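You operate a simulated robot arm through the tools that you are given. There is no shell and no other tool. Be economical: measure what you need, move in short steps, check, and stop when the job is done.

Carry out the task below with a simulated robot arm. There is one attempt and no reset: what you move stays moved.

JOB
Turn the white knob to OUT. Stack the 40 mm nozzle from the top of the winder table on top of the 20 mm nozzle. Put the scoop on the top of the winder table away on the top of the dosing bench. Switch the cage brake lever on. Fetch the teal sample roll from the cage shelf and stand it on the top of the reader stand. Count the small rolls on the filter table, then put as many of the spindles from the filter table on the top of the rinse table. Put the +5 kPa jet from the filter table on the lower cage shelf. The order is free. Set down upright: sample roll, spindle. The cage brake lever goes to its stop.

The check looks at the end state, three seconds after you hand in, the way a careful person would. Anything else that was tipped, shoved, dropped, spilled or broken makes it a failure.

ROBOT AND FRAMES
A 7-joint arm with a two-finger parallel gripper on a trunk, on a base that drives. Base frame: it is fixed to the floor where the robot stands at the start and does not move with it; the origin is under the middle of the robot, x ahead of it, y to its left, z up; the surface under the hand at the start is at about z = 0.85. Units: m, rad, N and s.
With the tool pointing down near the work surface it reaches from about 0.44 to 0.92 m from the robot's upright axis, wherever it stands. Its first joint turns from -2.007 to 2.007 rad. Places, roughly: cage brake lever [-5.3, 0.5, 0.7]; jet [-10, 2.25, 0.75]; lower cage shelf [-6.2, 0.6, 0.4]; nozzle [0.75, -0.75, 1]; sample roll [-6, 0.5, 0.75]; scoop [1, -0.75, 0.75]; small roll (5x5x11 cm) [-9.5, 2.2, 0.8]; spindle [-10, 2.25, 0.75]; top of the dosing bench (104x20 cm) [-11.88, 2.34, 0.84]; top of the reader stand (40x18 cm) [-5.48, 3.42, 0.84]; top of the rinse table [-12.6, -1.5, 0.8]; white knob [0.7, -0.2, 0.9]. Payload 3.91 kg.
Tool frame: the origin (TCP) lies between the finger pads and is the grasp point; the fingertips stand 0.03 m ahead of it; z points along the fingers, y is the line along which they close. Largest opening 0.11 m; finger width 0.02, thickness 0.01; the body of the gripper, 0.048 by 0.112 m, starts 0.055 m behind the TCP.
Orientation is told as [roll, pitch, yaw] about the base's x, y, z axes, in that order, counted from this pose: with the fingers straight down and closing along the base's y, the tool's x points along the base's -x, its y along +y and its z along -z.

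CONTROLS
- The arm moves only by the tool play_rows. Its argument "rows" is a list that holds one entry, the list of rows, each a list of 7 numbers: the turn, a rotation vector about the tool's x, y, z in units of 120 degrees (1.0 is 120 degrees), then the shift along the tool's x, y, z in units of 200 mm (1.0 is 200 mm), then the gripper command, from -1 (shut) to 1 (fully open), values between in proportion. In form: [[[wx, wy, wz, dx, dy, dz, grip], ...]]. A call has 1 to 10 rows; each row is the pose to reach, as a shift and turn from the pose commanded when the call began, along the tool's axes at that moment. A call with a number of a shift or a turn outside -1 to 1 is refused whole. Each row takes 0.2 s and may step no farther than 0.05 m and 0.15 rad from the row before; otherwise, or with a gripper value out of range, the whole call is refused. A pose out of reach is approached as far as the arm can. The call stops where the force on the tool passes 40 N (or 10 N more than at its start, if that is more) or the arm is blocked; 0.2 s more then pass. Each finger travels about 0.153 m/s and halts on what it meets, pressing with about 30 N; the grip force reading is that of the motor and also rises with nothing between the fingers. The clock runs only during rows and for 0.2 s after the last one: add rows that repeat a pose to give the fingers time. The reply holds the time, the measured pose of the TCP, the force on the tool along the base axes, the opening and the grip force, in the units named above and with some noise, with the torque about the TCP (base axes, N m) and any sound that the robot's microphone picked up.
- Cameras (640 x 400 px; columns grow to the right, rows downward): "scene" is now at [0.2006, 0.1424, 1.4863]; the picture's right is [-0.73, -0.68, 0.00], its down [-0.41, 0.43, -0.80] and it looks along [0.55, -0.59, -0.60] (base axes); focal length 295 px, centre (320, 200). "wrist" rides on the gripper at [0.072, 0.017, -0.103] in the tool frame; the picture's right is [-0.23, 0.97, 0.00], its down [-0.76, -0.18, -0.62] and it looks along [-0.61, -0.14, 0.78] (tool axes); focal length 222 px, centre (320, 200).
- grab_frame(camera): a new picture of that camera. It takes no simulated time.
- raise_lower(by): slides the trunk up (or, below 0, down) by that many m; the arm and the scene camera ride with it, the base frame stays. It gives what a move gives, with no picture.
- steer(legs): drives the robot by 1 to 6 legs, each [ahead, left, turn to the left] in m, m and rad, along the robot's own axes; the way and the turn of a leg run together, so that a leg with both is an arc; at most 1.5 m and 3.142 rad a leg. The arm and the cameras ride along, it lands a little off, and it stops where it bumps. It gives what a move gives.
- pan_tilt(pan, tilt): turns the head with the scene camera to pan (to the left, within 1.396 rad either way) and tilt (down, from -0.506 to 1.204), counted from straight ahead of the robot. It gives what a move gives.
- probe_pixels(camera, pixels): for up to 12 pixels [column, row] of the newest picture of that camera ("zoom" is the newest enlarged one), the place [x, y, z] in the base frame of the surface seen there, good to about 0.002 m. It takes no simulated time.
- inspect(camera, box): a new picture of the part [left, top, right, bottom] of that camera's present view, enlarged. It takes no simulated time.
- hand_in(): hands the job in; it is judged then, once.

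Keep the steps short. Do not move on a guess: measure, check each grasp and each placing, and mend mistakes. In all there are 138 turns and 170 pictures (those below and enlarged ones count). Leave the gripper open and the arm clear of the work at the hand-in unless told otherwise, and finish with a single line.

The tools are called as name(argument=value, ...) on one line, values as JSON. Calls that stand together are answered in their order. play_rows: Moves the arm, as the interface text tells. Its arguments: {"type":"object","properties":{"rows":{"type":"array","items":{"type":"array","items":{"type":"array","items":{"type":"number"}}}}},"required":["rows"]} The other tools are called the same way: raise_lower (by) slides the trunk up or down; steer (legs) drives the base; pan_tilt (pan, tilt) turns the head that bears the scene camera; grab_frame (camera) takes a picture; probe_pixels (camera, pixels) gives the place of the surface under pixels of a picture; inspect (camera, box) takes an enlarged picture of a part of a camera's view; hand_in () hands the job in.

At the start:

```text
clock: 0.0
tcp_pos: [0.5978, -0.2955, 1.1867]
tool_rot: [-0.002, -0.001, 0.0]
force: [-1.0, 0.0, 0.7]
moment: [-0.01, -0.03, -0.01]
width: 0.1098
grasp_force: 0.1
trunk travel left (down, up): [-0.825, 0.165]
robot x, y, heading: [-0.0055, -0.0009, 0.005]
head pan, tilt: [-0.817, 0.639]
```

scene: 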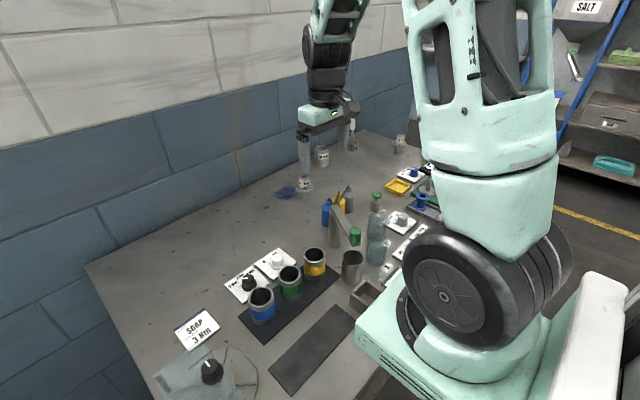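
wrist: 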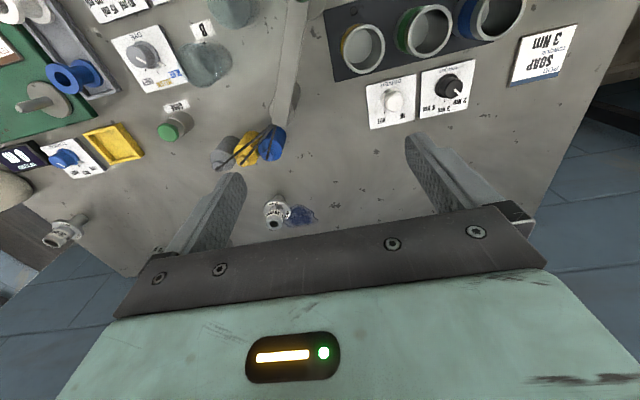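

I see the winder table with several knobs, nozzles at the table's far side. I enlarge both views to read the labels.

inspect(camera="wrist", box=[340, 20, 540, 145])

inspect(camera="scene", box=[220, 110, 440, 250])

inspect(camera="wrist", box=[0, 0, 320, 250])

```text
3.20 times, centred on (440, 82) of wrist
```

zoom: 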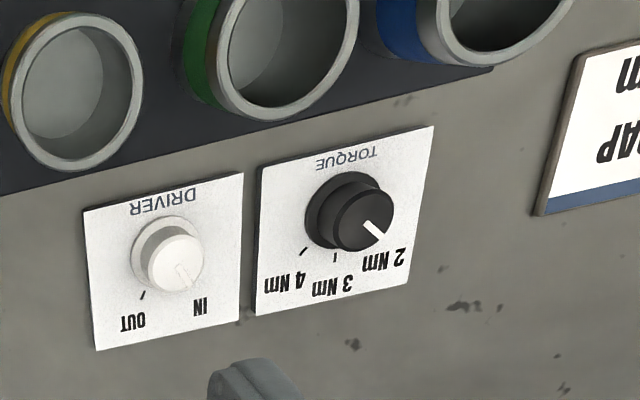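

```text
2.86 times, centred on (330, 180) of scene
```

zoom: 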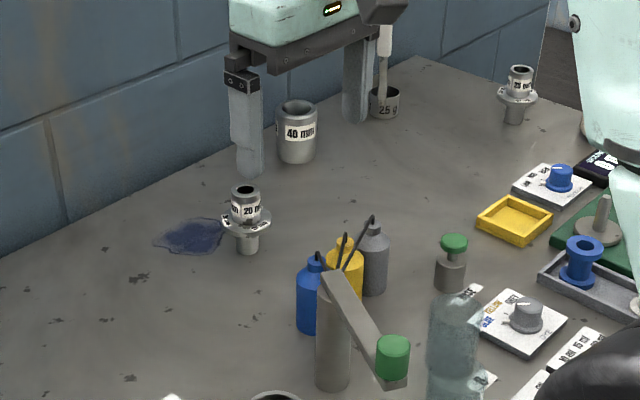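

```text
1.60 times, centred on (160, 125) of wrist
```

zoom: 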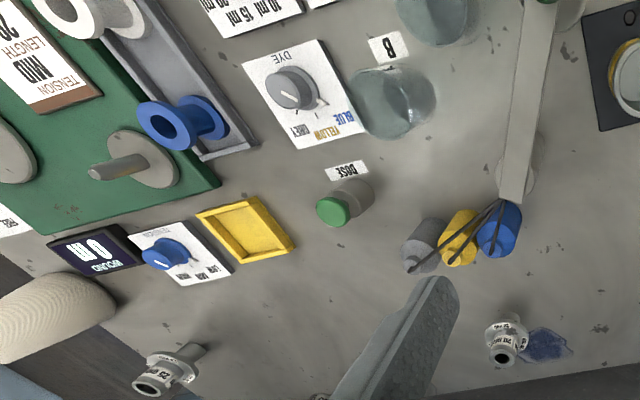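

Three nozzles and the scoop ("2.5 g") are in view. I measure the knob in the wrist picture and the nozzles/scoop in the scene zoom.

inspect(camera="wrist", box=[362, 72, 426, 132])

inspect(camera="scene", box=[285, 100, 405, 205])

probe_pixels(camera="wrist", pixels=[[394, 104], [397, 107], [384, 112], [382, 120], [403, 116], [372, 88], [414, 80], [370, 126], [412, 118]])

```text
6.67 times, centred on (394, 102) of wrist
```

zoom: 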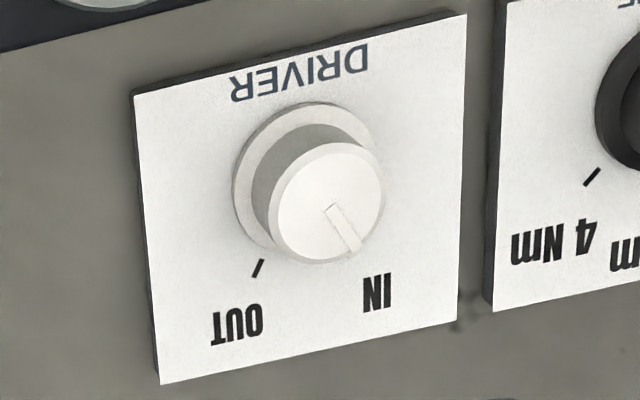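

```text
3.81 times, centred on (345, 152) of scene
```

zoom: 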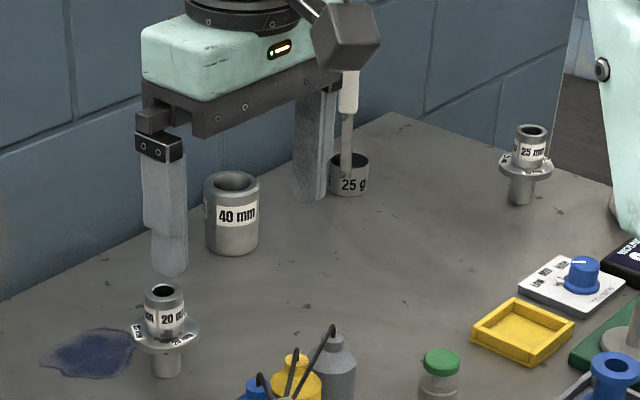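

```text
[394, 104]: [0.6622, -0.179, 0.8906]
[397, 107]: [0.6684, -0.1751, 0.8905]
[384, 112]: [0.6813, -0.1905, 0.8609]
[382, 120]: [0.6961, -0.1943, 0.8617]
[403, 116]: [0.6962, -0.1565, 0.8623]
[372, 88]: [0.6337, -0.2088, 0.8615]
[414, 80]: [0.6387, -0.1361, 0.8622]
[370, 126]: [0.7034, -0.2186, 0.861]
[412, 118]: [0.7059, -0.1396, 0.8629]
```

I re-zoom on the knob so I can measure the pointer, its centre and the OUT tick.

inspect(camera="wrist", box=[362, 72, 426, 132])

probe_pixels(camera="zoom", pixels=[[330, 208], [352, 248], [280, 210], [375, 190], [320, 150], [315, 255], [262, 261], [254, 276], [376, 275], [238, 165], [300, 105], [328, 202]])

```text
6.67 times, centred on (394, 102) of wrist
```

zoom: 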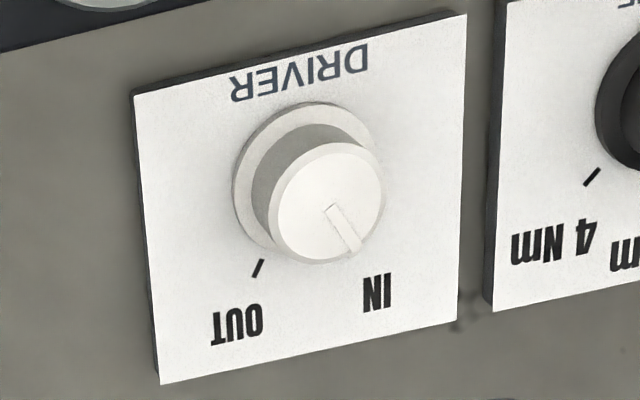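

```text
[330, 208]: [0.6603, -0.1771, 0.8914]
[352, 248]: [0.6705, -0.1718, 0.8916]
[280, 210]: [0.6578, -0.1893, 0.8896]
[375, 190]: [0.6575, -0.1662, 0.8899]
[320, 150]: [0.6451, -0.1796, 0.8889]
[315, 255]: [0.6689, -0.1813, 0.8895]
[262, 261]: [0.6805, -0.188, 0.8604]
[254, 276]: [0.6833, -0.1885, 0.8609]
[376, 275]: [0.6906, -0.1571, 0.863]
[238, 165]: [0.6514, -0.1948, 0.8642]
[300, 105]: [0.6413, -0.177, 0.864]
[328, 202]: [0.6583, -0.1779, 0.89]
```

The knob centre is near (0.6575, -0.1775), its top 0.890; the pointer reads about +27°, OUT about -24°, so the turn is about -50° (clockwise from above). I check the heights of neighbouring items before going down.

probe_pixels(camera="wrist", pixels=[[362, 28], [384, 48], [425, 8], [447, 84], [462, 92], [290, 40], [283, 105], [272, 130], [265, 140], [500, 40]])

probe_pixels(camera="scene", pixels=[[315, 252], [289, 270], [353, 255], [305, 187], [322, 152], [349, 140], [352, 120], [398, 138], [375, 196], [338, 195], [304, 180], [399, 150]])

```text
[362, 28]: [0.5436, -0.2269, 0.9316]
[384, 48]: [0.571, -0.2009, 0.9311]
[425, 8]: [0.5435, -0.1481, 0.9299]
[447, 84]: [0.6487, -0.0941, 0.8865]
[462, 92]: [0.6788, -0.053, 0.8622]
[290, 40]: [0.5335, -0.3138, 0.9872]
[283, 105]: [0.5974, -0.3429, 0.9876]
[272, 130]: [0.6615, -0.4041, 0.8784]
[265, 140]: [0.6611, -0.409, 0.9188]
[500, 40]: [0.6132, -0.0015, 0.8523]
```

```text
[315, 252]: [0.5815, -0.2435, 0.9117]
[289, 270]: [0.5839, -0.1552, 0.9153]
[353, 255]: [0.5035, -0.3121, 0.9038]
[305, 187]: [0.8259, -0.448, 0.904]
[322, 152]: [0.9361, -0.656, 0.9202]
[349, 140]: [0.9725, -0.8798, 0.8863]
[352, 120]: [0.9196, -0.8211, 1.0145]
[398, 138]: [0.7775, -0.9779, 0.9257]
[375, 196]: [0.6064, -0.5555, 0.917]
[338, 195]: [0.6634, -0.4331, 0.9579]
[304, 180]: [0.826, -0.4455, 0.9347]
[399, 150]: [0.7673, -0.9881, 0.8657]
```

Neighbouring cups reach 0.931, the lever arm 0.988 at y<-0.31: clear. I move above the knob, narrowing the opening to about 60 mm.

play_rows(rows=[[[0, 0, 0, -0.05, 0.1, 0.15, 0.6], [0, 0, 0, -0.1, 0.2, 0.3, 0.3], [0, 0, 0, -0.15, 0.3, 0.45, 0.09], [0, 0, 0, -0.2, 0.4, 0.6, 0.09], [0, 0, 0, -0.25, 0.5, 0.75, 0.09], [0, 0, 0, -0.2985, 0.59, 0.9, 0.09], [0, 0, 0, -0.2985, 0.59, 1.0, 0.09], [0, 0, 0, -0.2985, 0.59, 1.0, 0.09]]])

grab_frame(camera="wrist")

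grab_frame(camera="scene")

```text
clock: 1.8
tcp_pos: [0.6582, -0.1772, 0.9868]
tool_rot: [0.001, 0.0, -0.001]
force: [0.1, 0.6, -0.3]
moment: [0.02, -0.03, 0.01]
width: 0.0601
grasp_force: 0.0
trunk travel left (down, up): [-0.825, 0.165]
robot x, y, heading: [-0.0016, -0.0003, 0.003]
head pan, tilt: [-0.817, 0.639]
```

```text
161 pictures are left
```

wrist: 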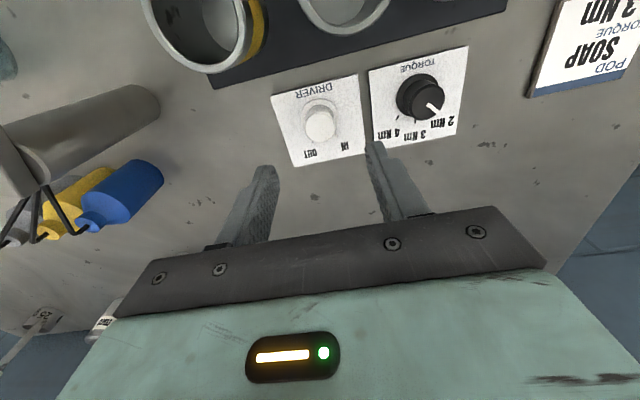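

```text
160 pictures are left
```

scene: 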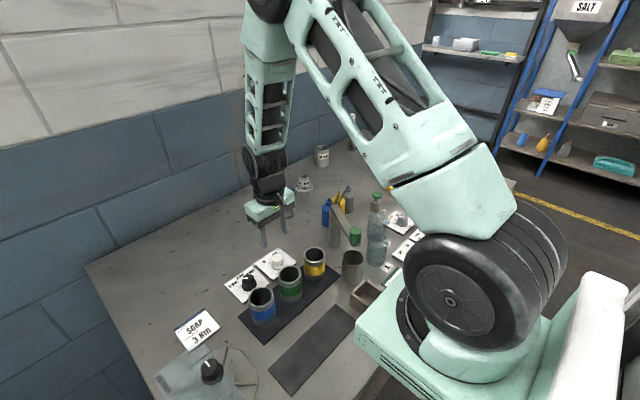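

Aligned. I go down to z≈0.900 and close on the knob.

play_rows(rows=[[[0, 0, 0, 0, 0, 0.2, 0.09], [0, 0, 0, 0, 0, 0.36, 0.09], [0, 0, 0, 0, 0, 0.435, 0.09], [0, 0, 0, 0, 0, 0.435, -0.3], [0, 0, 0, 0, 0, 0.435, -0.6], [0, 0, 0, 0, 0, 0.435, -1], [0, 0, 0, 0, 0, 0.435, -1]]])

```text
clock: 3.4
tcp_pos: [0.6564, -0.1771, 0.898]
tool_rot: [0.0, 0.0, -0.002]
force: [-1.0, -10.1, -0.6]
moment: [0.18, -0.28, -0.05]
width: 0.0294
grasp_force: 45.2
trunk travel left (down, up): [-0.825, 0.165]
robot x, y, heading: [0.0006, 0.0021, 0.003]
head pan, tilt: [-0.817, 0.639]
```

The knob is held (29 mm wide). I turn it about 51° clockwise (tool z positive).

play_rows(rows=[[[0, 0, 0.07, 0, 0, 0, -1], [0, 0, 0.14, 0, 0, 0, -1], [0, 0, 0.21, 0, 0, 0, -1], [0, 0, 0.28, 0, 0, 0, -1], [0, 0, 0.35, 0, 0, 0, -1], [0, 0, 0.42, 0, 0, 0, -1], [0, 0, 0.425, 0, 0, 0, -1], [0, 0, 0.425, 0, 0, 0, -1]]])

grab_frame(camera="wrist")

```text
clock: 5.2
tcp_pos: [0.6573, -0.1746, 0.8998]
tool_rot: [0.0, 0.002, -0.887]
force: [5.2, 16.7, -10.1]
moment: [1.05, 0.91, -0.01]
width: 0.0293
grasp_force: 44.9
trunk travel left (down, up): [-0.825, 0.165]
robot x, y, heading: [-0.0001, -0.0014, -0.001]
head pan, tilt: [-0.817, 0.639]
```

```text
159 pictures are left
```

wrist: 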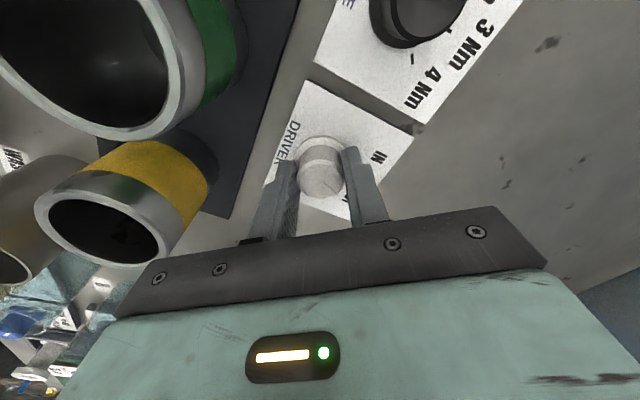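

Turned 0.887 rad. I open and rise, then check the pointer.

play_rows(rows=[[[0, 0, 0.0, 0, 0, 0, -0.2], [0, 0, 0, 0, 0, 0, 0.05], [0, 0, 0, 0, 0, 0, 0.05], [0, 0, 0, 0, 0, -0.2, 0.05], [0, 0, 0, 0, 0, -0.4, 0.05], [0, 0, 0, 0, 0, -0.6, 0.05], [0, 0, 0, 0, 0, -0.8, 0.05], [0, 0, 0, 0, 0, -0.8, 0.05]]])

inspect(camera="wrist", box=[220, 40, 420, 165])

```text
clock: 7.0
tcp_pos: [0.6607, -0.1773, 1.0599]
tool_rot: [0.001, -0.002, -0.888]
force: [0.2, -0.5, 0.8]
moment: [0.0, 0.02, -0.02]
width: 0.0581
grasp_force: 0.0
trunk travel left (down, up): [-0.825, 0.165]
robot x, y, heading: [-0.0002, 0.0007, -0.001]
head pan, tilt: [-0.817, 0.639]
```

```text
3.20 times, centred on (320, 102) of wrist
```

zoom: 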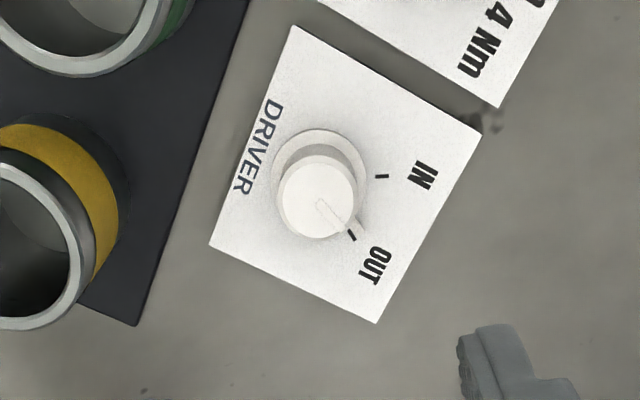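

The knob now points to OUT. Next the nozzles; I look at them closely and around the table's right part with the head.

pan_tilt(pan=-0.9, tilt=0.75)

grab_frame(camera="scene")

inspect(camera="scene", box=[260, 80, 420, 180])

```text
clock: 7.7
tcp_pos: [0.6598, -0.1776, 1.0603]
tool_rot: [0.001, 0.001, -0.89]
force: [-0.1, -0.1, -0.3]
moment: [0.0, 0.01, -0.05]
width: 0.0581
grasp_force: 0.1
trunk travel left (down, up): [-0.825, 0.165]
robot x, y, heading: [0.0037, 0.0001, 0.0]
head pan, tilt: [-0.901, 0.75]
```

```text
157 pictures are left
```

scene: 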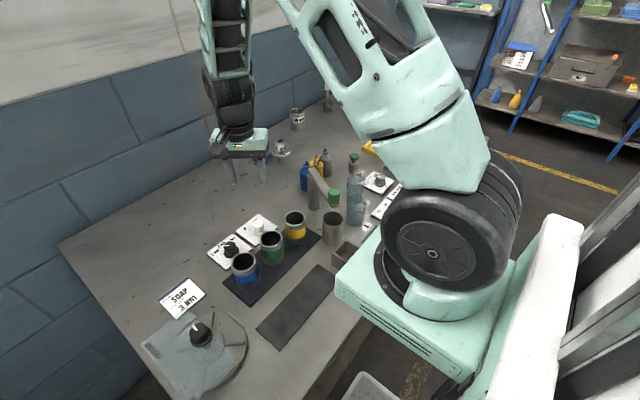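

```text
4.00 times, centred on (340, 130) of scene
```

zoom: 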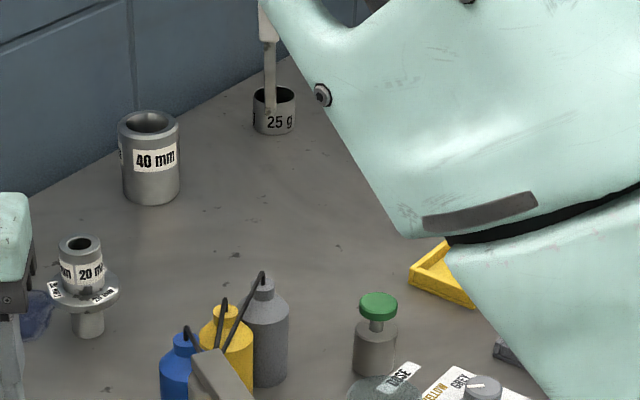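

I probe the table's front edge and the wall side.

probe_pixels(camera="scene", pixels=[[356, 335], [322, 385], [385, 385], [60, 245], [120, 365], [297, 108], [281, 143], [330, 95], [200, 150], [560, 200], [500, 130], [620, 195]])

probe_pixels(camera="zoom", pixels=[[150, 118], [150, 190], [80, 243], [115, 290], [58, 285], [88, 330], [274, 95], [274, 125], [269, 30], [180, 165], [122, 165], [100, 270]])

```text
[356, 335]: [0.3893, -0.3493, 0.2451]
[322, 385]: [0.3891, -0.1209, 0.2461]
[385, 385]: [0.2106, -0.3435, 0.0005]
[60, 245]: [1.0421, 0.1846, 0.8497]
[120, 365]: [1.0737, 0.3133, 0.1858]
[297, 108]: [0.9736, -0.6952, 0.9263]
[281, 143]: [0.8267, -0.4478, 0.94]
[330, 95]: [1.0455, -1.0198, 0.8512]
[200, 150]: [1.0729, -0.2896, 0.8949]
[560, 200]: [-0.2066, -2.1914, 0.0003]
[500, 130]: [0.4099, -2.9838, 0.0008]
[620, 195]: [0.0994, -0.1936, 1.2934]
```

```text
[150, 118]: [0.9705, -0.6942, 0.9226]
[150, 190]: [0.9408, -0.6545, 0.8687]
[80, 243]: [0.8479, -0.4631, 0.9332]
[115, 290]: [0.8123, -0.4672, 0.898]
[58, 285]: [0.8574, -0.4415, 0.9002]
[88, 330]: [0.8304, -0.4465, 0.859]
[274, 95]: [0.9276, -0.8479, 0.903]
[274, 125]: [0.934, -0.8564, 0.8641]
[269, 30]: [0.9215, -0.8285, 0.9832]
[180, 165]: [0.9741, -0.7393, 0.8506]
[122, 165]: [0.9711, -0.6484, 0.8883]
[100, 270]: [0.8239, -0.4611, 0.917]
```

Table front is at x≈0.39, 40 mm nozzle at about (0.955,-0.68), 20 mm at (0.835,-0.453), scoop at (0.93,-0.85). They need the robot shifted right. I first raise the arm and turn the wrist back, then look down at the clearance to the table.

play_rows(rows=[[[0, 0, -0.06, 0, 0, -0.2, 0.3], [0, 0, -0.12, 0, 0, -0.4, 0.6], [0, 0, -0.18, 0, 0, -0.6, 1], [0, 0, -0.24, 0, 0, -0.8, 1], [0, 0, -0.3, 0, 0, -0.9, 1], [0, 0, -0.36, 0, 0, -0.9, 1], [0, 0, -0.42, 0, 0, -0.9, 1], [0, 0, -0.425, 0, 0, -0.9, 1]]])

pan_tilt(pan=-0.9, tilt=1.2)

grab_frame(camera="scene")

```text
clock: 9.5
tcp_pos: [0.6569, -0.1774, 1.241]
tool_rot: [0.0, 0.001, 0.0]
force: [0.3, -0.7, 0.4]
moment: [-0.01, 0.03, 0.02]
width: 0.1099
grasp_force: 0.1
trunk travel left (down, up): [-0.825, 0.165]
robot x, y, heading: [-0.0009, -0.0006, 0.002]
head pan, tilt: [-0.901, 0.75]
```

```text
clock: 10.4
tcp_pos: [0.6567, -0.1769, 1.2411]
tool_rot: [0.0, 0.0, 0.001]
force: [-0.5, -0.1, 0.2]
moment: [-0.02, 0.0, 0.02]
width: 0.11
grasp_force: 0.0
trunk travel left (down, up): [-0.825, 0.165]
robot x, y, heading: [-0.0017, -0.0016, 0.007]
head pan, tilt: [-0.901, 1.201]
```

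```text
155 pictures are left
```

scene: 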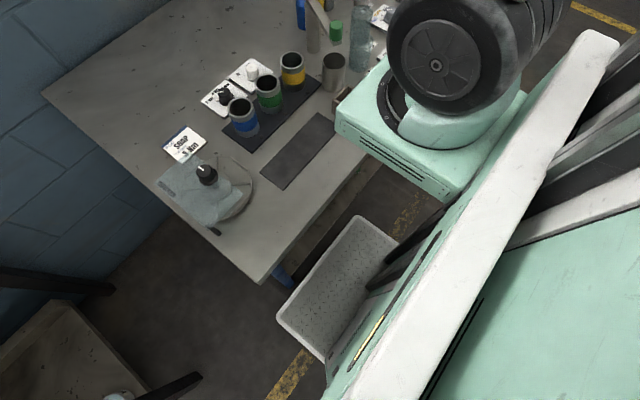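

The grey tray-like part at (340,285) may be the base's front; I probe it and the table edge.

probe_pixels(camera="scene", pixels=[[357, 218], [280, 312], [320, 355], [340, 280], [260, 282], [365, 165], [335, 200], [420, 110], [350, 140], [460, 195], [395, 230]])

```text
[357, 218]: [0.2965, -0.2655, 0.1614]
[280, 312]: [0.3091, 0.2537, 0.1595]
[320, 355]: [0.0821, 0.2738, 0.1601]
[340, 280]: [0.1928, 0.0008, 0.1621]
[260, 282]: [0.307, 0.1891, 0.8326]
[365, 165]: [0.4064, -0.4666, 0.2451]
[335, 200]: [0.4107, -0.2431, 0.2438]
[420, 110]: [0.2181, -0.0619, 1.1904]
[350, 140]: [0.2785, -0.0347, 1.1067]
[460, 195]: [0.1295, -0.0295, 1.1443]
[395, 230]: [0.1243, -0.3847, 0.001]
```

Base front is at x≈0.30 and the table edge about there too, with an under-shelf at x≈0.40. Floor to the right looks clear. I drive 0.62 m right, then turn the head to look.

steer(legs=[[0, -0.62, 0]])

pan_tilt(pan=-0.5, tilt=0.75)

grab_frame(camera="scene")

grab_frame(camera="wrist")

```text
clock: 13.8
tcp_pos: [0.6574, -0.7944, 1.2411]
tool_rot: [-0.001, 0.002, -0.001]
force: [0.7, -0.3, -0.9]
moment: [0.01, 0.01, -0.02]
width: 0.1103
grasp_force: 0.0
trunk travel left (down, up): [-0.825, 0.165]
robot x, y, heading: [-0.0004, -0.6126, -0.002]
head pan, tilt: [-0.901, 1.201]
```

```text
clock: 14.7
tcp_pos: [0.6562, -0.7951, 1.2408]
tool_rot: [0.0, -0.001, -0.001]
force: [-0.1, 0.6, 0.0]
moment: [-0.02, -0.05, 0.0]
width: 0.11
grasp_force: 0.1
trunk travel left (down, up): [-0.825, 0.165]
robot x, y, heading: [0.0006, -0.6174, -0.005]
head pan, tilt: [-0.499, 0.75]
```

```text
154 pictures are left
```

scene: 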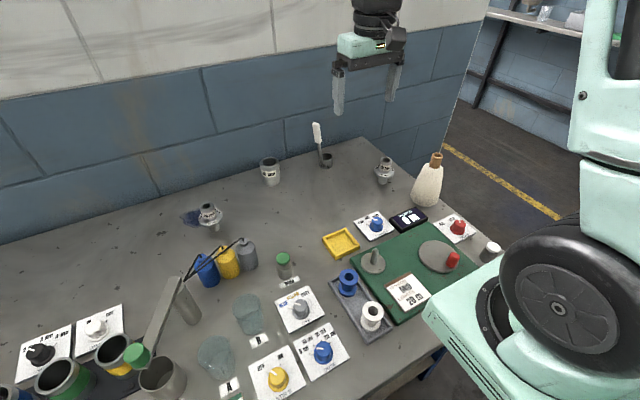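

```text
153 pictures are left
```

wrist: 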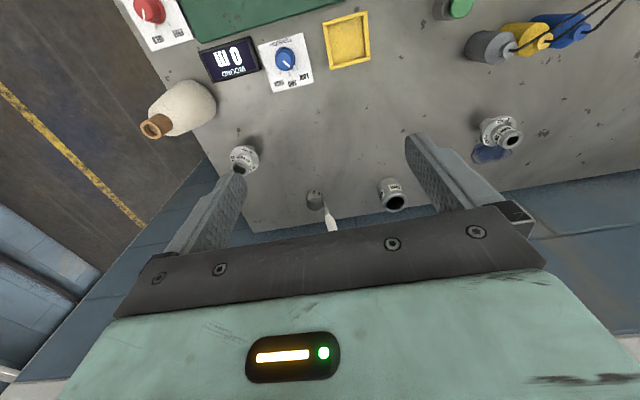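

Clear view now. I zoom in on the nozzles and the scoop.

inspect(camera="scene", box=[250, 110, 350, 195])

probe_pixels(camera="zoom", pixels=[[130, 305], [90, 320], [180, 320], [135, 340], [135, 465], [500, 275], [465, 275], [530, 275], [470, 190], [435, 110], [465, 330], [500, 350]])

inspect(camera="scene", box=[170, 180, 270, 250])

```text
4.71 times, centred on (300, 152) of scene
```

zoom: 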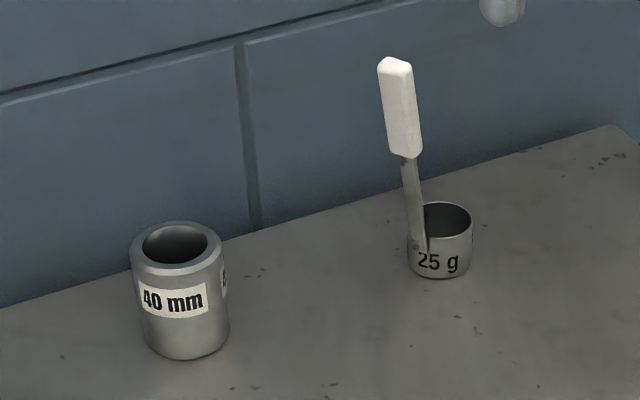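

```text
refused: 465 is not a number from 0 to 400
```

```text
5.71 times, centred on (220, 215) of scene
```

zoom: 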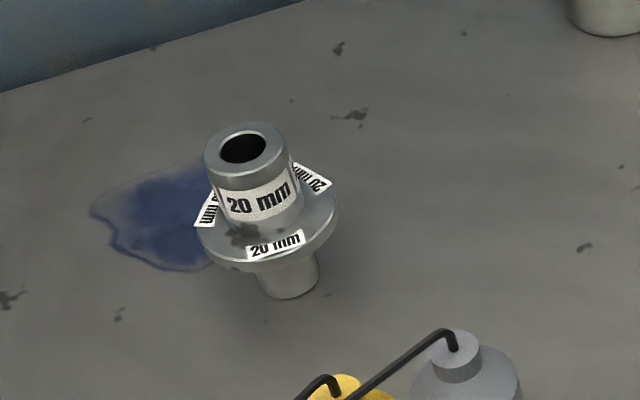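

Now measure the 20 mm nozzle in this zoom, then the 40 mm one and the scoop.

probe_pixels(camera="zoom", pixels=[[245, 128], [208, 150], [284, 150], [245, 175], [220, 190], [300, 200], [200, 235], [335, 205], [230, 265], [270, 255], [262, 285], [316, 280]])

inspect(camera="scene", box=[250, 110, 350, 195])

probe_pixels(camera="zoom", pixels=[[175, 226], [136, 246], [215, 246], [178, 271], [180, 350], [145, 300], [222, 300], [395, 65], [400, 150], [416, 245], [470, 220], [445, 270]])

```text
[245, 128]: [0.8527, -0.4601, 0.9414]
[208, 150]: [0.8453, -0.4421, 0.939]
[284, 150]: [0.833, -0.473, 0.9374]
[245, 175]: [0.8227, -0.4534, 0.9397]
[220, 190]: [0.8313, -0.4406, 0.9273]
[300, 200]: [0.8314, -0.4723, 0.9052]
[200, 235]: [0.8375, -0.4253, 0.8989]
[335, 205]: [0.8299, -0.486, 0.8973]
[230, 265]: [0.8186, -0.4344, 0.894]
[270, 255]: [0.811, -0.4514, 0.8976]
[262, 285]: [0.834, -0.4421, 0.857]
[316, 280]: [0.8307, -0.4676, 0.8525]
```

```text
4.71 times, centred on (300, 152) of scene
```

zoom: 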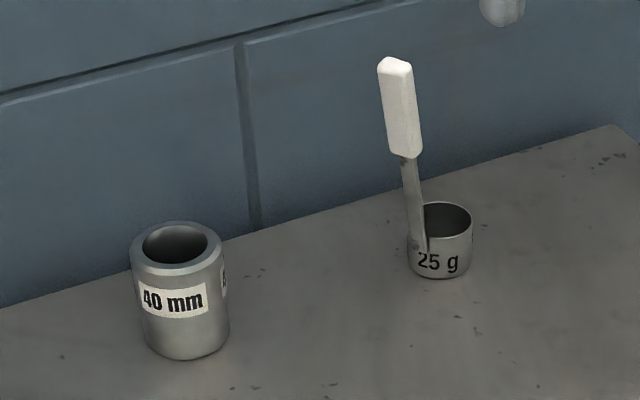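

```text
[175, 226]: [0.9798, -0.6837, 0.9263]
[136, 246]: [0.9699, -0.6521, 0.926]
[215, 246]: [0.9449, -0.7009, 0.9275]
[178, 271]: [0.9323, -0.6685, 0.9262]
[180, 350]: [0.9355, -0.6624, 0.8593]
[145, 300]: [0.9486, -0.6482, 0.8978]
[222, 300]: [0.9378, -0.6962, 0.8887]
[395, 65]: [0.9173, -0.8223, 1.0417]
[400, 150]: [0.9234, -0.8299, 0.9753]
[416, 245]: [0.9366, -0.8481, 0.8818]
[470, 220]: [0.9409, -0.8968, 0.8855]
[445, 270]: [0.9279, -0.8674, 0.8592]
```

40 mm: centre (0.956,-0.676), z 0.85–0.927. 20 mm: centre (0.838,-0.457), spigot top 0.94, flange 0.898. I drive 0.06 m ahead to bring both within reach.

steer(legs=[[0.06, 0, 0]])

```text
clock: 15.7
tcp_pos: [0.7172, -0.7954, 1.2409]
tool_rot: [0.001, 0.0, -0.002]
force: [-0.5, 0.6, 0.0]
moment: [-0.01, -0.01, -0.01]
width: 0.1098
grasp_force: 0.1
trunk travel left (down, up): [-0.825, 0.165]
robot x, y, heading: [0.057, -0.6205, 0.0]
head pan, tilt: [-0.499, 0.75]
```

I approach above the 40 mm nozzle in two steps.

play_rows(rows=[[[0, 0, 0, -0.14, 0.12, 0.1, 1], [0, 0, 0, -0.28, 0.24, 0.2, 1], [0, 0, 0, -0.42, 0.36, 0.3, 1], [0, 0, 0, -0.56, 0.48, 0.4, 1], [0, 0, 0, -0.7, 0.597, 0.5, 1], [0, 0, 0, -0.8, 0.597, 0.6, 1], [0, 0, 0, -0.9, 0.597, 0.75, 1], [0, 0, 0, -1.0, 0.597, 0.9, 1], [0, 0, 0, -1.0, 0.597, 0.9, 1]]])

grab_frame(camera="wrist")

```text
clock: 17.7
tcp_pos: [0.9188, -0.6761, 1.0599]
tool_rot: [0.0, 0.001, -0.002]
force: [-0.1, 0.1, 0.6]
moment: [0.01, -0.02, 0.01]
width: 0.1101
grasp_force: 0.1
trunk travel left (down, up): [-0.825, 0.165]
robot x, y, heading: [0.0638, -0.6188, 0.006]
head pan, tilt: [-0.499, 0.75]
```

```text
149 pictures are left
```

wrist: 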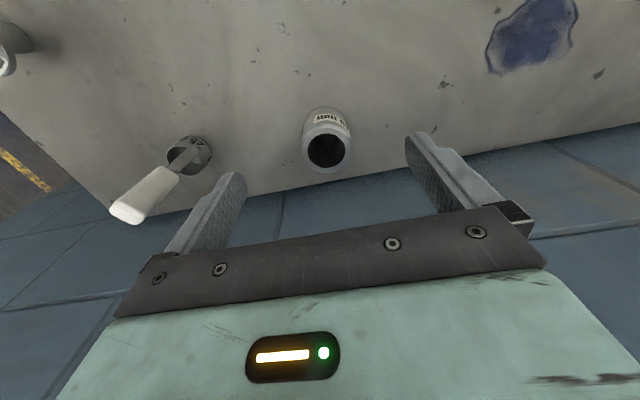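

I check the rim centre from this wrist view.

probe_pixels(camera="wrist", pixels=[[328, 130], [304, 148], [351, 150], [328, 171], [326, 112]])

```text
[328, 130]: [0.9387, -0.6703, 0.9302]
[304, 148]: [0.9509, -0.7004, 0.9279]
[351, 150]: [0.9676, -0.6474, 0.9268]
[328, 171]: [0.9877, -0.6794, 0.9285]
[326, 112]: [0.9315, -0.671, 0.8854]
```

Centre ≈(0.959,-0.675). I move over it, descend to z≈0.905 and close.

play_rows(rows=[[[0, 0, 0, -0.2, 0.005, 0.1, 1], [0, 0, 0, -0.2, 0.005, 0.33, 1], [0, 0, 0, -0.2, 0.005, 0.56, 1], [0, 0, 0, -0.2, 0.005, 0.775, 1], [0, 0, 0, -0.2, 0.005, 0.775, 0.5], [0, 0, 0, -0.2, 0.005, 0.775, 0], [0, 0, 0, -0.2, 0.005, 0.775, -0.5], [0, 0, 0, -0.2, 0.005, 0.775, -0.5]]])

grab_frame(camera="wrist")

```text
clock: 19.5
tcp_pos: [0.9605, -0.6723, 0.9074]
tool_rot: [0.0, 0.001, -0.003]
force: [0.4, -0.1, 0.5]
moment: [-0.11, -0.22, 0.02]
width: 0.0619
grasp_force: 30.7
trunk travel left (down, up): [-0.825, 0.165]
robot x, y, heading: [0.0582, -0.6175, 0.001]
head pan, tilt: [-0.499, 0.75]
```

```text
148 pictures are left
```

wrist: 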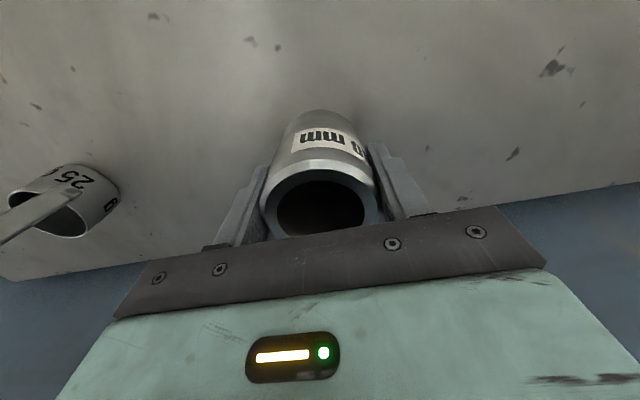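

Held (62 mm). I lift 0.16 m and check the nozzle in the scene view.

play_rows(rows=[[[0, 0, 0, 0, 0, -0.1, -0.7], [0, 0, 0, 0, 0, -0.3, -0.7], [0, 0, 0, 0, 0, -0.5, -0.7], [0, 0, 0, 0, 0, -0.7, -0.7], [0, 0, 0, 0, 0, -0.8, -0.7]]])

inspect(camera="scene", box=[200, 40, 360, 140])

```text
clock: 20.7
tcp_pos: [0.9573, -0.6745, 1.066]
tool_rot: [0.0, 0.0, -0.003]
force: [0.3, -0.5, -0.3]
moment: [0.02, -0.01, -0.01]
width: 0.0165
grasp_force: 0.0
trunk travel left (down, up): [-0.825, 0.165]
robot x, y, heading: [0.0595, -0.6193, -0.004]
head pan, tilt: [-0.499, 0.75]
```

```text
4.00 times, centred on (280, 90) of scene
```

zoom: 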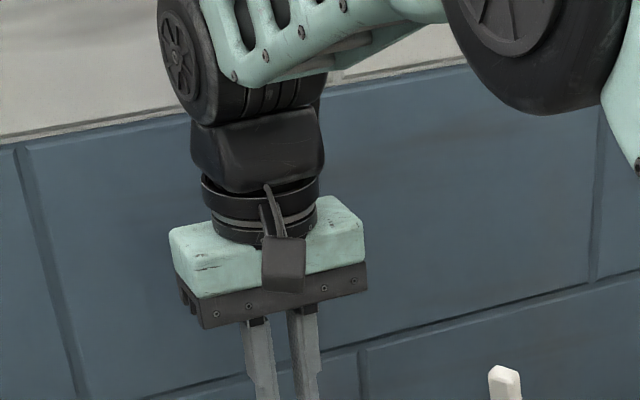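

It slipped out. I look at where the nozzle is.

grab_frame(camera="scene")

inspect(camera="scene", box=[220, 120, 320, 200])

grab_frame(camera="wrist")

```text
146 pictures are left
```

scene: 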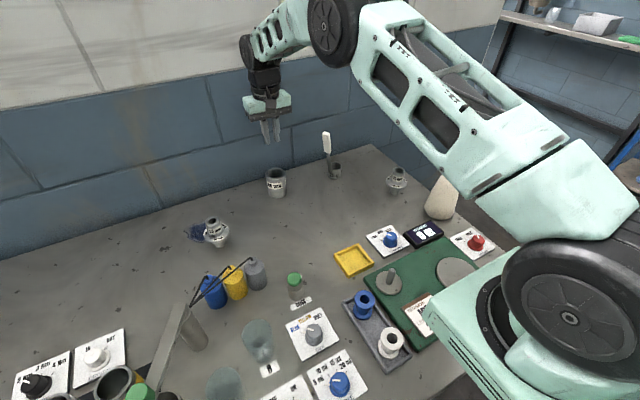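

```text
5.00 times, centred on (270, 160) of scene
```

zoom: 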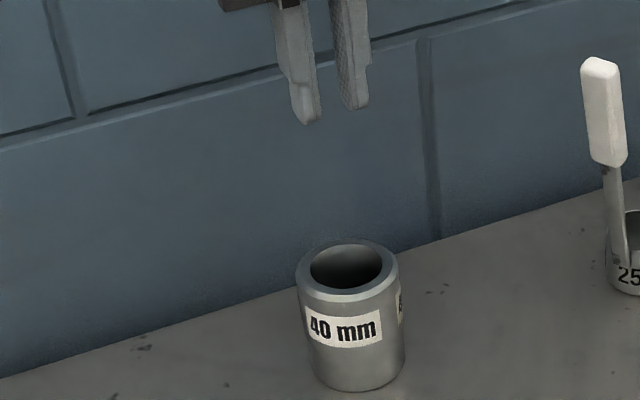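

```text
144 pictures are left
```

wrist: 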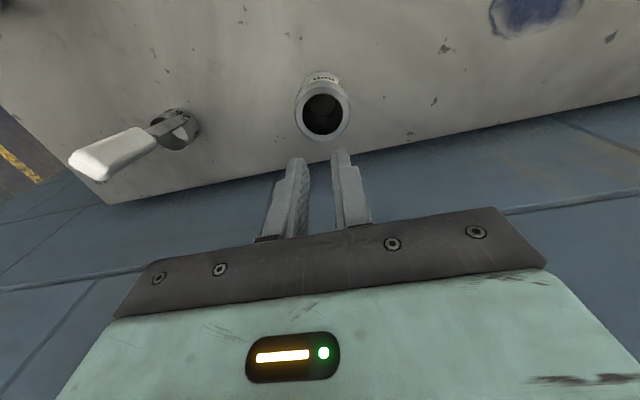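

It is still standing in place. I'll re-measure it, then grip lower and with full closing command.

probe_pixels(camera="wrist", pixels=[[322, 84], [296, 112], [349, 108], [322, 140], [320, 74]])

probe_pixels(camera="zoom", pixels=[[346, 240], [297, 265], [397, 265], [350, 298], [360, 385], [306, 330], [405, 330]])

```text
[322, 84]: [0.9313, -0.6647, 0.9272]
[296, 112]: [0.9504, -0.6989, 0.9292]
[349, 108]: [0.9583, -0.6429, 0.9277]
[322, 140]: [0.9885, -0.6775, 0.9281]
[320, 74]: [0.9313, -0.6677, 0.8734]
```

```text
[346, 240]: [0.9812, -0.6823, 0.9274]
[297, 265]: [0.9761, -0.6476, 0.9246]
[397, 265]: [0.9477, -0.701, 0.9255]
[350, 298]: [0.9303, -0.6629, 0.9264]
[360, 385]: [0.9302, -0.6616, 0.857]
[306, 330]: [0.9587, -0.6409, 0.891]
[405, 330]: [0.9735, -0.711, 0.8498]
```

Open, descend to z≈0.889, close fully, wait, and lift just 2 cm.

play_rows(rows=[[[0, 0, 0, 0, 0.01, 0, 1], [0, 0, 0, 0, 0.01, 0, 1], [0, 0, 0, 0, 0.01, 0.05, 1], [0, 0, 0, 0, 0.01, 0.28, 1], [0, 0, 0, 0, 0.01, 0.5, 1], [0, 0, 0, 0, 0.01, 0.72, 1], [0, 0, 0, 0, 0.01, 0.885, 1]]])

play_rows(rows=[[[0, 0, 0, 0, 0, 0, -1], [0, 0, 0, 0, 0, 0, -1], [0, 0, 0, 0, 0, 0, -1], [0, 0, 0, 0, 0, -0.05, -1], [0, 0, 0, 0, 0, -0.1, -1], [0, 0, 0, 0, 0, -0.1, -1]]])

inspect(camera="scene", box=[220, 110, 340, 200])

```text
clock: 22.3
tcp_pos: [0.9563, -0.6722, 0.8904]
tool_rot: [0.0, -0.003, -0.004]
force: [0.1, 0.2, 0.7]
moment: [0.04, -0.01, 0.04]
width: 0.1096
grasp_force: 0.2
trunk travel left (down, up): [-0.825, 0.165]
robot x, y, heading: [0.0661, -0.6183, 0.0]
head pan, tilt: [-0.499, 0.75]
```

```text
clock: 23.7
tcp_pos: [0.9569, -0.6721, 0.9082]
tool_rot: [-0.001, 0.001, -0.002]
force: [0.6, -0.5, -3.7]
moment: [-0.01, 0.04, 0.04]
width: 0.0617
grasp_force: 29.5
trunk travel left (down, up): [-0.825, 0.165]
robot x, y, heading: [0.0577, -0.6142, 0.001]
head pan, tilt: [-0.499, 0.75]
```

```text
4.44 times, centred on (280, 155) of scene
```

zoom: 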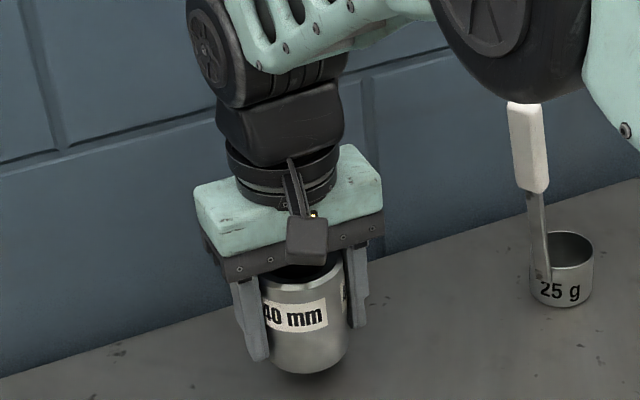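

The nozzle is now held and lifted (3.7 N). I lift on another 0.11 m and check for slipping.

play_rows(rows=[[[0, 0, 0, 0, 0, -0.1, -1], [0, 0, 0, 0, 0, -0.2, -1], [0, 0, 0, 0, 0, -0.3, -1], [0, 0, 0, 0, 0, -0.4, -1], [0, 0, 0, 0, 0, -0.5, -1], [0, 0, 0, 0, 0, -0.6, -1], [0, 0, 0, 0, 0, -0.6, -1]]])

inspect(camera="scene", box=[220, 60, 340, 150])

```text
clock: 25.3
tcp_pos: [0.9568, -0.6729, 1.0286]
tool_rot: [0.002, -0.001, -0.003]
force: [-0.2, -0.1, -4.4]
moment: [0.0, 0.02, -0.03]
width: 0.0616
grasp_force: 30.1
trunk travel left (down, up): [-0.825, 0.165]
robot x, y, heading: [0.059, -0.6188, 0.0]
head pan, tilt: [-0.499, 0.75]
```

```text
4.44 times, centred on (280, 105) of scene
```

zoom: 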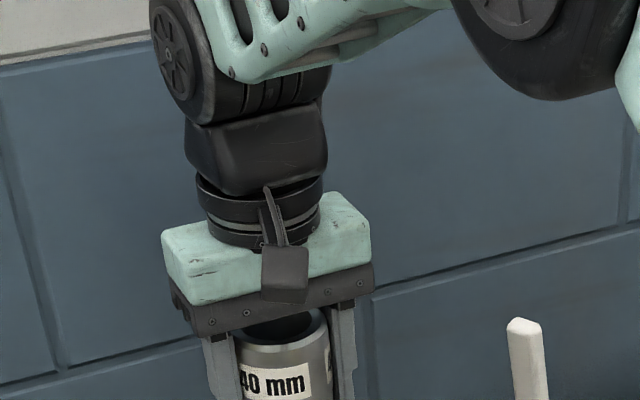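

No slip. I probe the rim's and body's front to get the nozzle's centre relative to the TCP.

probe_pixels(camera="zoom", pixels=[[283, 352], [240, 342], [328, 335], [275, 382], [300, 395], [250, 360]])

grab_frame(camera="wrist")

```text
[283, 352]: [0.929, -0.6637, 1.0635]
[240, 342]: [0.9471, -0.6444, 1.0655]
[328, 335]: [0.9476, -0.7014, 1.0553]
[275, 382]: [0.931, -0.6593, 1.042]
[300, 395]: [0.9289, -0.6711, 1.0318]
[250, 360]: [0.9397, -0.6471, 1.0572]
```

```text
141 pictures are left
```

wrist: 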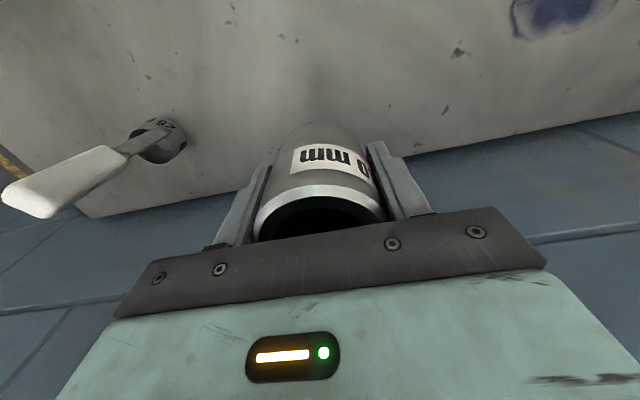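

Nozzle centre is ≈3 mm beyond the TCP in x; bottom is 41 mm below the TCP. I move toward the 20 mm nozzle at this height, stopping short by 1.6 cm in y for a re-measure.

play_rows(rows=[[[0, 0, 0, 0.07, 0.12, -0.02, -1], [0, 0, 0, 0.17, 0.29, -0.02, -1], [0, 0, 0, 0.27, 0.47, -0.02, -1], [0, 0, 0, 0.37, 0.65, -0.02, -1], [0, 0, 0, 0.47, 0.82, -0.02, -1], [0, 0, 0, 0.57, 0.95, -0.02, -1], [0, 0, 0, 0.607, 1.0, -0.02, -1], [0, 0, 0, 0.607, 1.0, -0.02, -1]]])

grab_frame(camera="wrist")

pan_tilt(pan=0.0, tilt=0.75)

grab_frame(camera="scene")

```text
clock: 27.1
tcp_pos: [0.8355, -0.4747, 1.0314]
tool_rot: [0.0, 0.0, -0.002]
force: [0.7, 0.8, -4.0]
moment: [0.02, 0.03, -0.01]
width: 0.0614
grasp_force: 30.6
trunk travel left (down, up): [-0.825, 0.165]
robot x, y, heading: [0.0594, -0.6161, -0.004]
head pan, tilt: [-0.499, 0.75]
```

```text
140 pictures are left
```

wrist: 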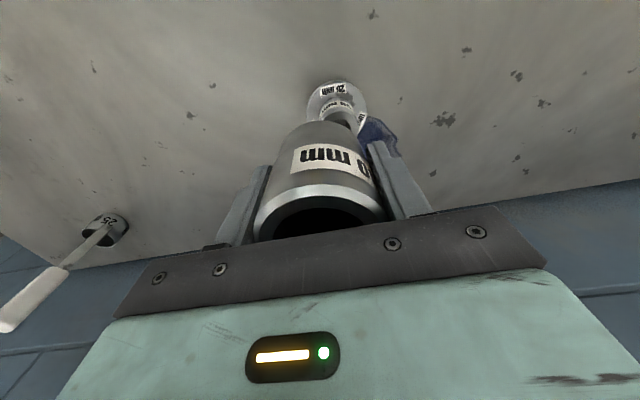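

```text
clock: 28.0
tcp_pos: [0.8362, -0.4739, 1.0318]
tool_rot: [-0.001, 0.001, 0.001]
force: [0.3, -0.5, -3.9]
moment: [-0.02, -0.01, -0.04]
width: 0.0615
grasp_force: 30.0
trunk travel left (down, up): [-0.825, 0.165]
robot x, y, heading: [0.0583, -0.6162, -0.003]
head pan, tilt: [0.0, 0.75]
```

```text
139 pictures are left
```

scene: 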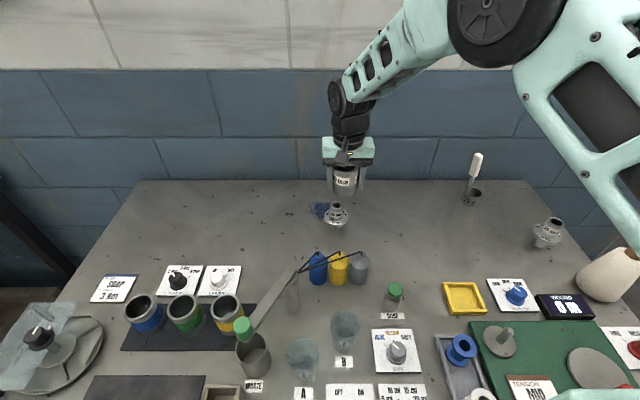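

Now facing straight: zoom on the two nozzles to measure both centres in one picture.

inspect(camera="scene", box=[296, 150, 384, 232])

```text
4.88 times, centred on (340, 191) of scene
```

zoom: 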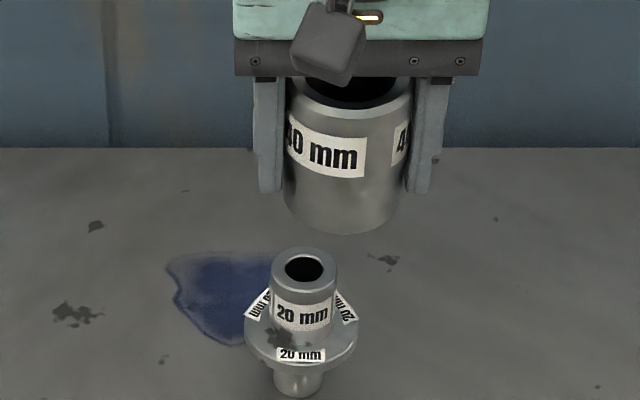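

probe_pixels(camera="zoom", pixels=[[303, 249], [303, 291], [272, 268], [335, 268], [303, 295], [300, 368], [247, 335], [357, 335], [345, 180], [292, 180], [403, 165], [345, 230]])

```text
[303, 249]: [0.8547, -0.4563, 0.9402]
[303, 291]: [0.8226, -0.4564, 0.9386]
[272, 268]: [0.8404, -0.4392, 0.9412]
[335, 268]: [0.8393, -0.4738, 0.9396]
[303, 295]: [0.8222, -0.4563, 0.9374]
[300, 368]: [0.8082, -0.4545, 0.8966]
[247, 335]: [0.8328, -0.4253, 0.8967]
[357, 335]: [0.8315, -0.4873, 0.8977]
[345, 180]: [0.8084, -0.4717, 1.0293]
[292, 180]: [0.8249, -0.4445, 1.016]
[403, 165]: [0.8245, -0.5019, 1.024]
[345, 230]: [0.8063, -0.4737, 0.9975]
```

Centres: 20 mm (0.8386,-0.4564), held one (0.838,-0.473). I shift +17 mm in y and go down to just above the spigot, look again.

play_rows(rows=[[[0, 0, 0, 0, 0.085, 0, -1], [0, 0, 0, 0, 0.085, 0.1, -1], [0, 0, 0, 0, 0.085, 0.2, -1], [0, 0, 0, 0, 0.085, 0.2, -1]]])

inspect(camera="scene", box=[296, 150, 384, 232])

```text
clock: 29.0
tcp_pos: [0.8386, -0.4565, 0.9928]
tool_rot: [0.0, 0.001, -0.003]
force: [-0.1, -0.2, -4.6]
moment: [0.0, 0.03, -0.01]
width: 0.0615
grasp_force: 29.9
trunk travel left (down, up): [-0.825, 0.165]
robot x, y, heading: [0.0581, -0.6169, -0.001]
head pan, tilt: [0.0, 0.75]
```

```text
4.88 times, centred on (340, 191) of scene
```

zoom: 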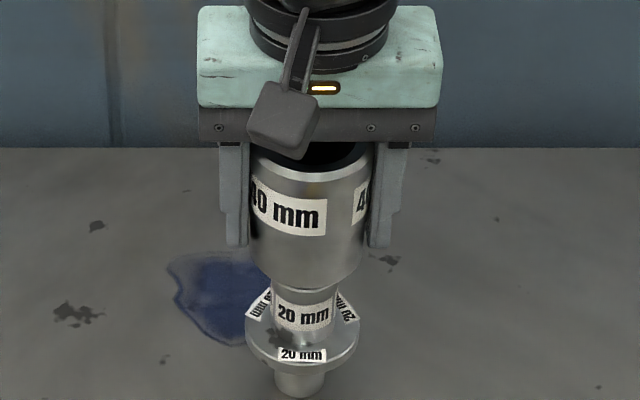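

probe_pixels(camera="zoom", pixels=[[305, 250], [305, 275], [305, 320], [256, 240], [360, 240]])

```text
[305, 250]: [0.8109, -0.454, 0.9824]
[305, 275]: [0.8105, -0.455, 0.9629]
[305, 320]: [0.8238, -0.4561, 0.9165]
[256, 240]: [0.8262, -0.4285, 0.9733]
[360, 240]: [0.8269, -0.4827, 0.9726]
```

Shift 2 mm back in x, and lower in small steps to just before the flange.

play_rows(rows=[[[0, 0, 0, 0.01, -0.003, 0, -1], [0, 0, 0, 0.01, -0.003, 0.05, -1], [0, 0, 0, 0.01, -0.003, 0.1, -1], [0, 0, 0, 0.01, -0.003, 0.15, -1], [0, 0, 0, 0.01, -0.003, 0.2, -1], [0, 0, 0, 0.01, -0.003, 0.24, -1], [0, 0, 0, 0.01, -0.003, 0.24, -1]]])

inspect(camera="scene", box=[296, 150, 384, 232])

```text
clock: 30.2
tcp_pos: [0.8364, -0.4555, 0.9632]
tool_rot: [0.003, -0.007, -0.001]
force: [-6.5, -3.2, 16.9]
moment: [-0.24, 0.32, -0.02]
width: 0.0616
grasp_force: 30.0
trunk travel left (down, up): [-0.825, 0.165]
robot x, y, heading: [0.0582, -0.6165, -0.002]
head pan, tilt: [0.0, 0.75]
stopped in row 5: the force on the tool passed its limit at 65 N (the readings are from after the stop); the commanded pose is now the measured one
```

```text
4.88 times, centred on (340, 191) of scene
```

zoom: 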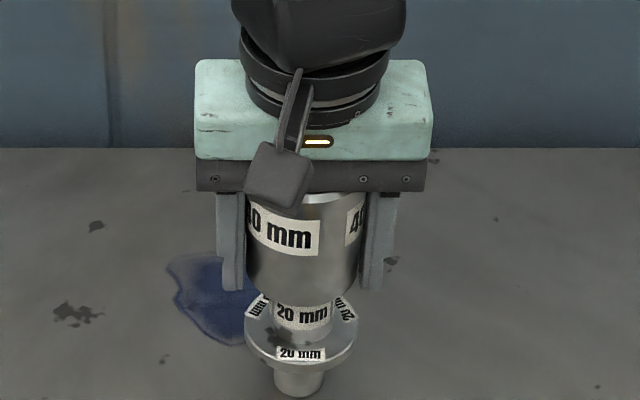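

Contact: I measure where the can's bottom is.

probe_pixels(camera="zoom", pixels=[[303, 294], [303, 280], [303, 304], [303, 320], [318, 200], [248, 265], [358, 265], [335, 303], [275, 303]])

```text
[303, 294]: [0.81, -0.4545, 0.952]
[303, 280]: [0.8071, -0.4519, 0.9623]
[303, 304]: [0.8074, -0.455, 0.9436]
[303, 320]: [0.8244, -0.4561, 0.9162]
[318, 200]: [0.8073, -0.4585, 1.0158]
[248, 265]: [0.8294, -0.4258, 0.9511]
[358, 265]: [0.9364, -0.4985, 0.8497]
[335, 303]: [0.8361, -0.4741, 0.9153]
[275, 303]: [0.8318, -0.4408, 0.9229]
```

The bottom rests at about 0.941, i.e. on the spigot's top. I peer into the can with the wrist camera to see whether its bore goes through.

inspect(camera="wrist", box=[230, 60, 410, 260])

inspect(camera="scene", box=[500, 200, 590, 260])

```text
2.00 times, centred on (320, 160) of wrist
```

zoom: 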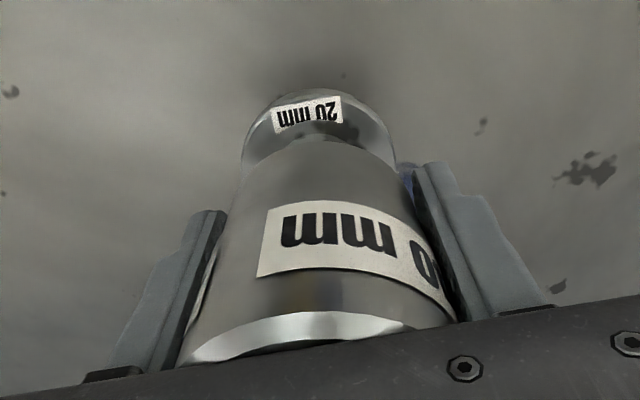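

```text
6.67 times, centred on (545, 230) of scene
```

zoom: 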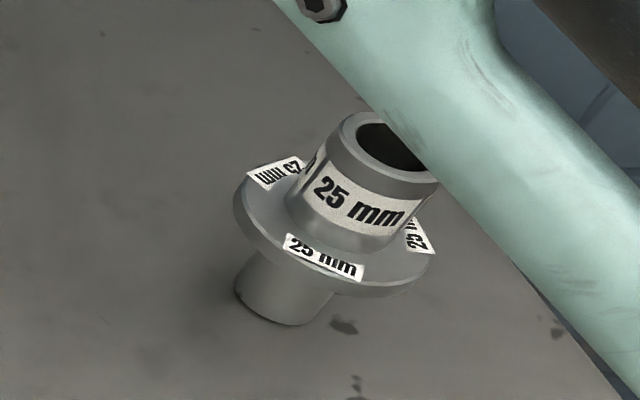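

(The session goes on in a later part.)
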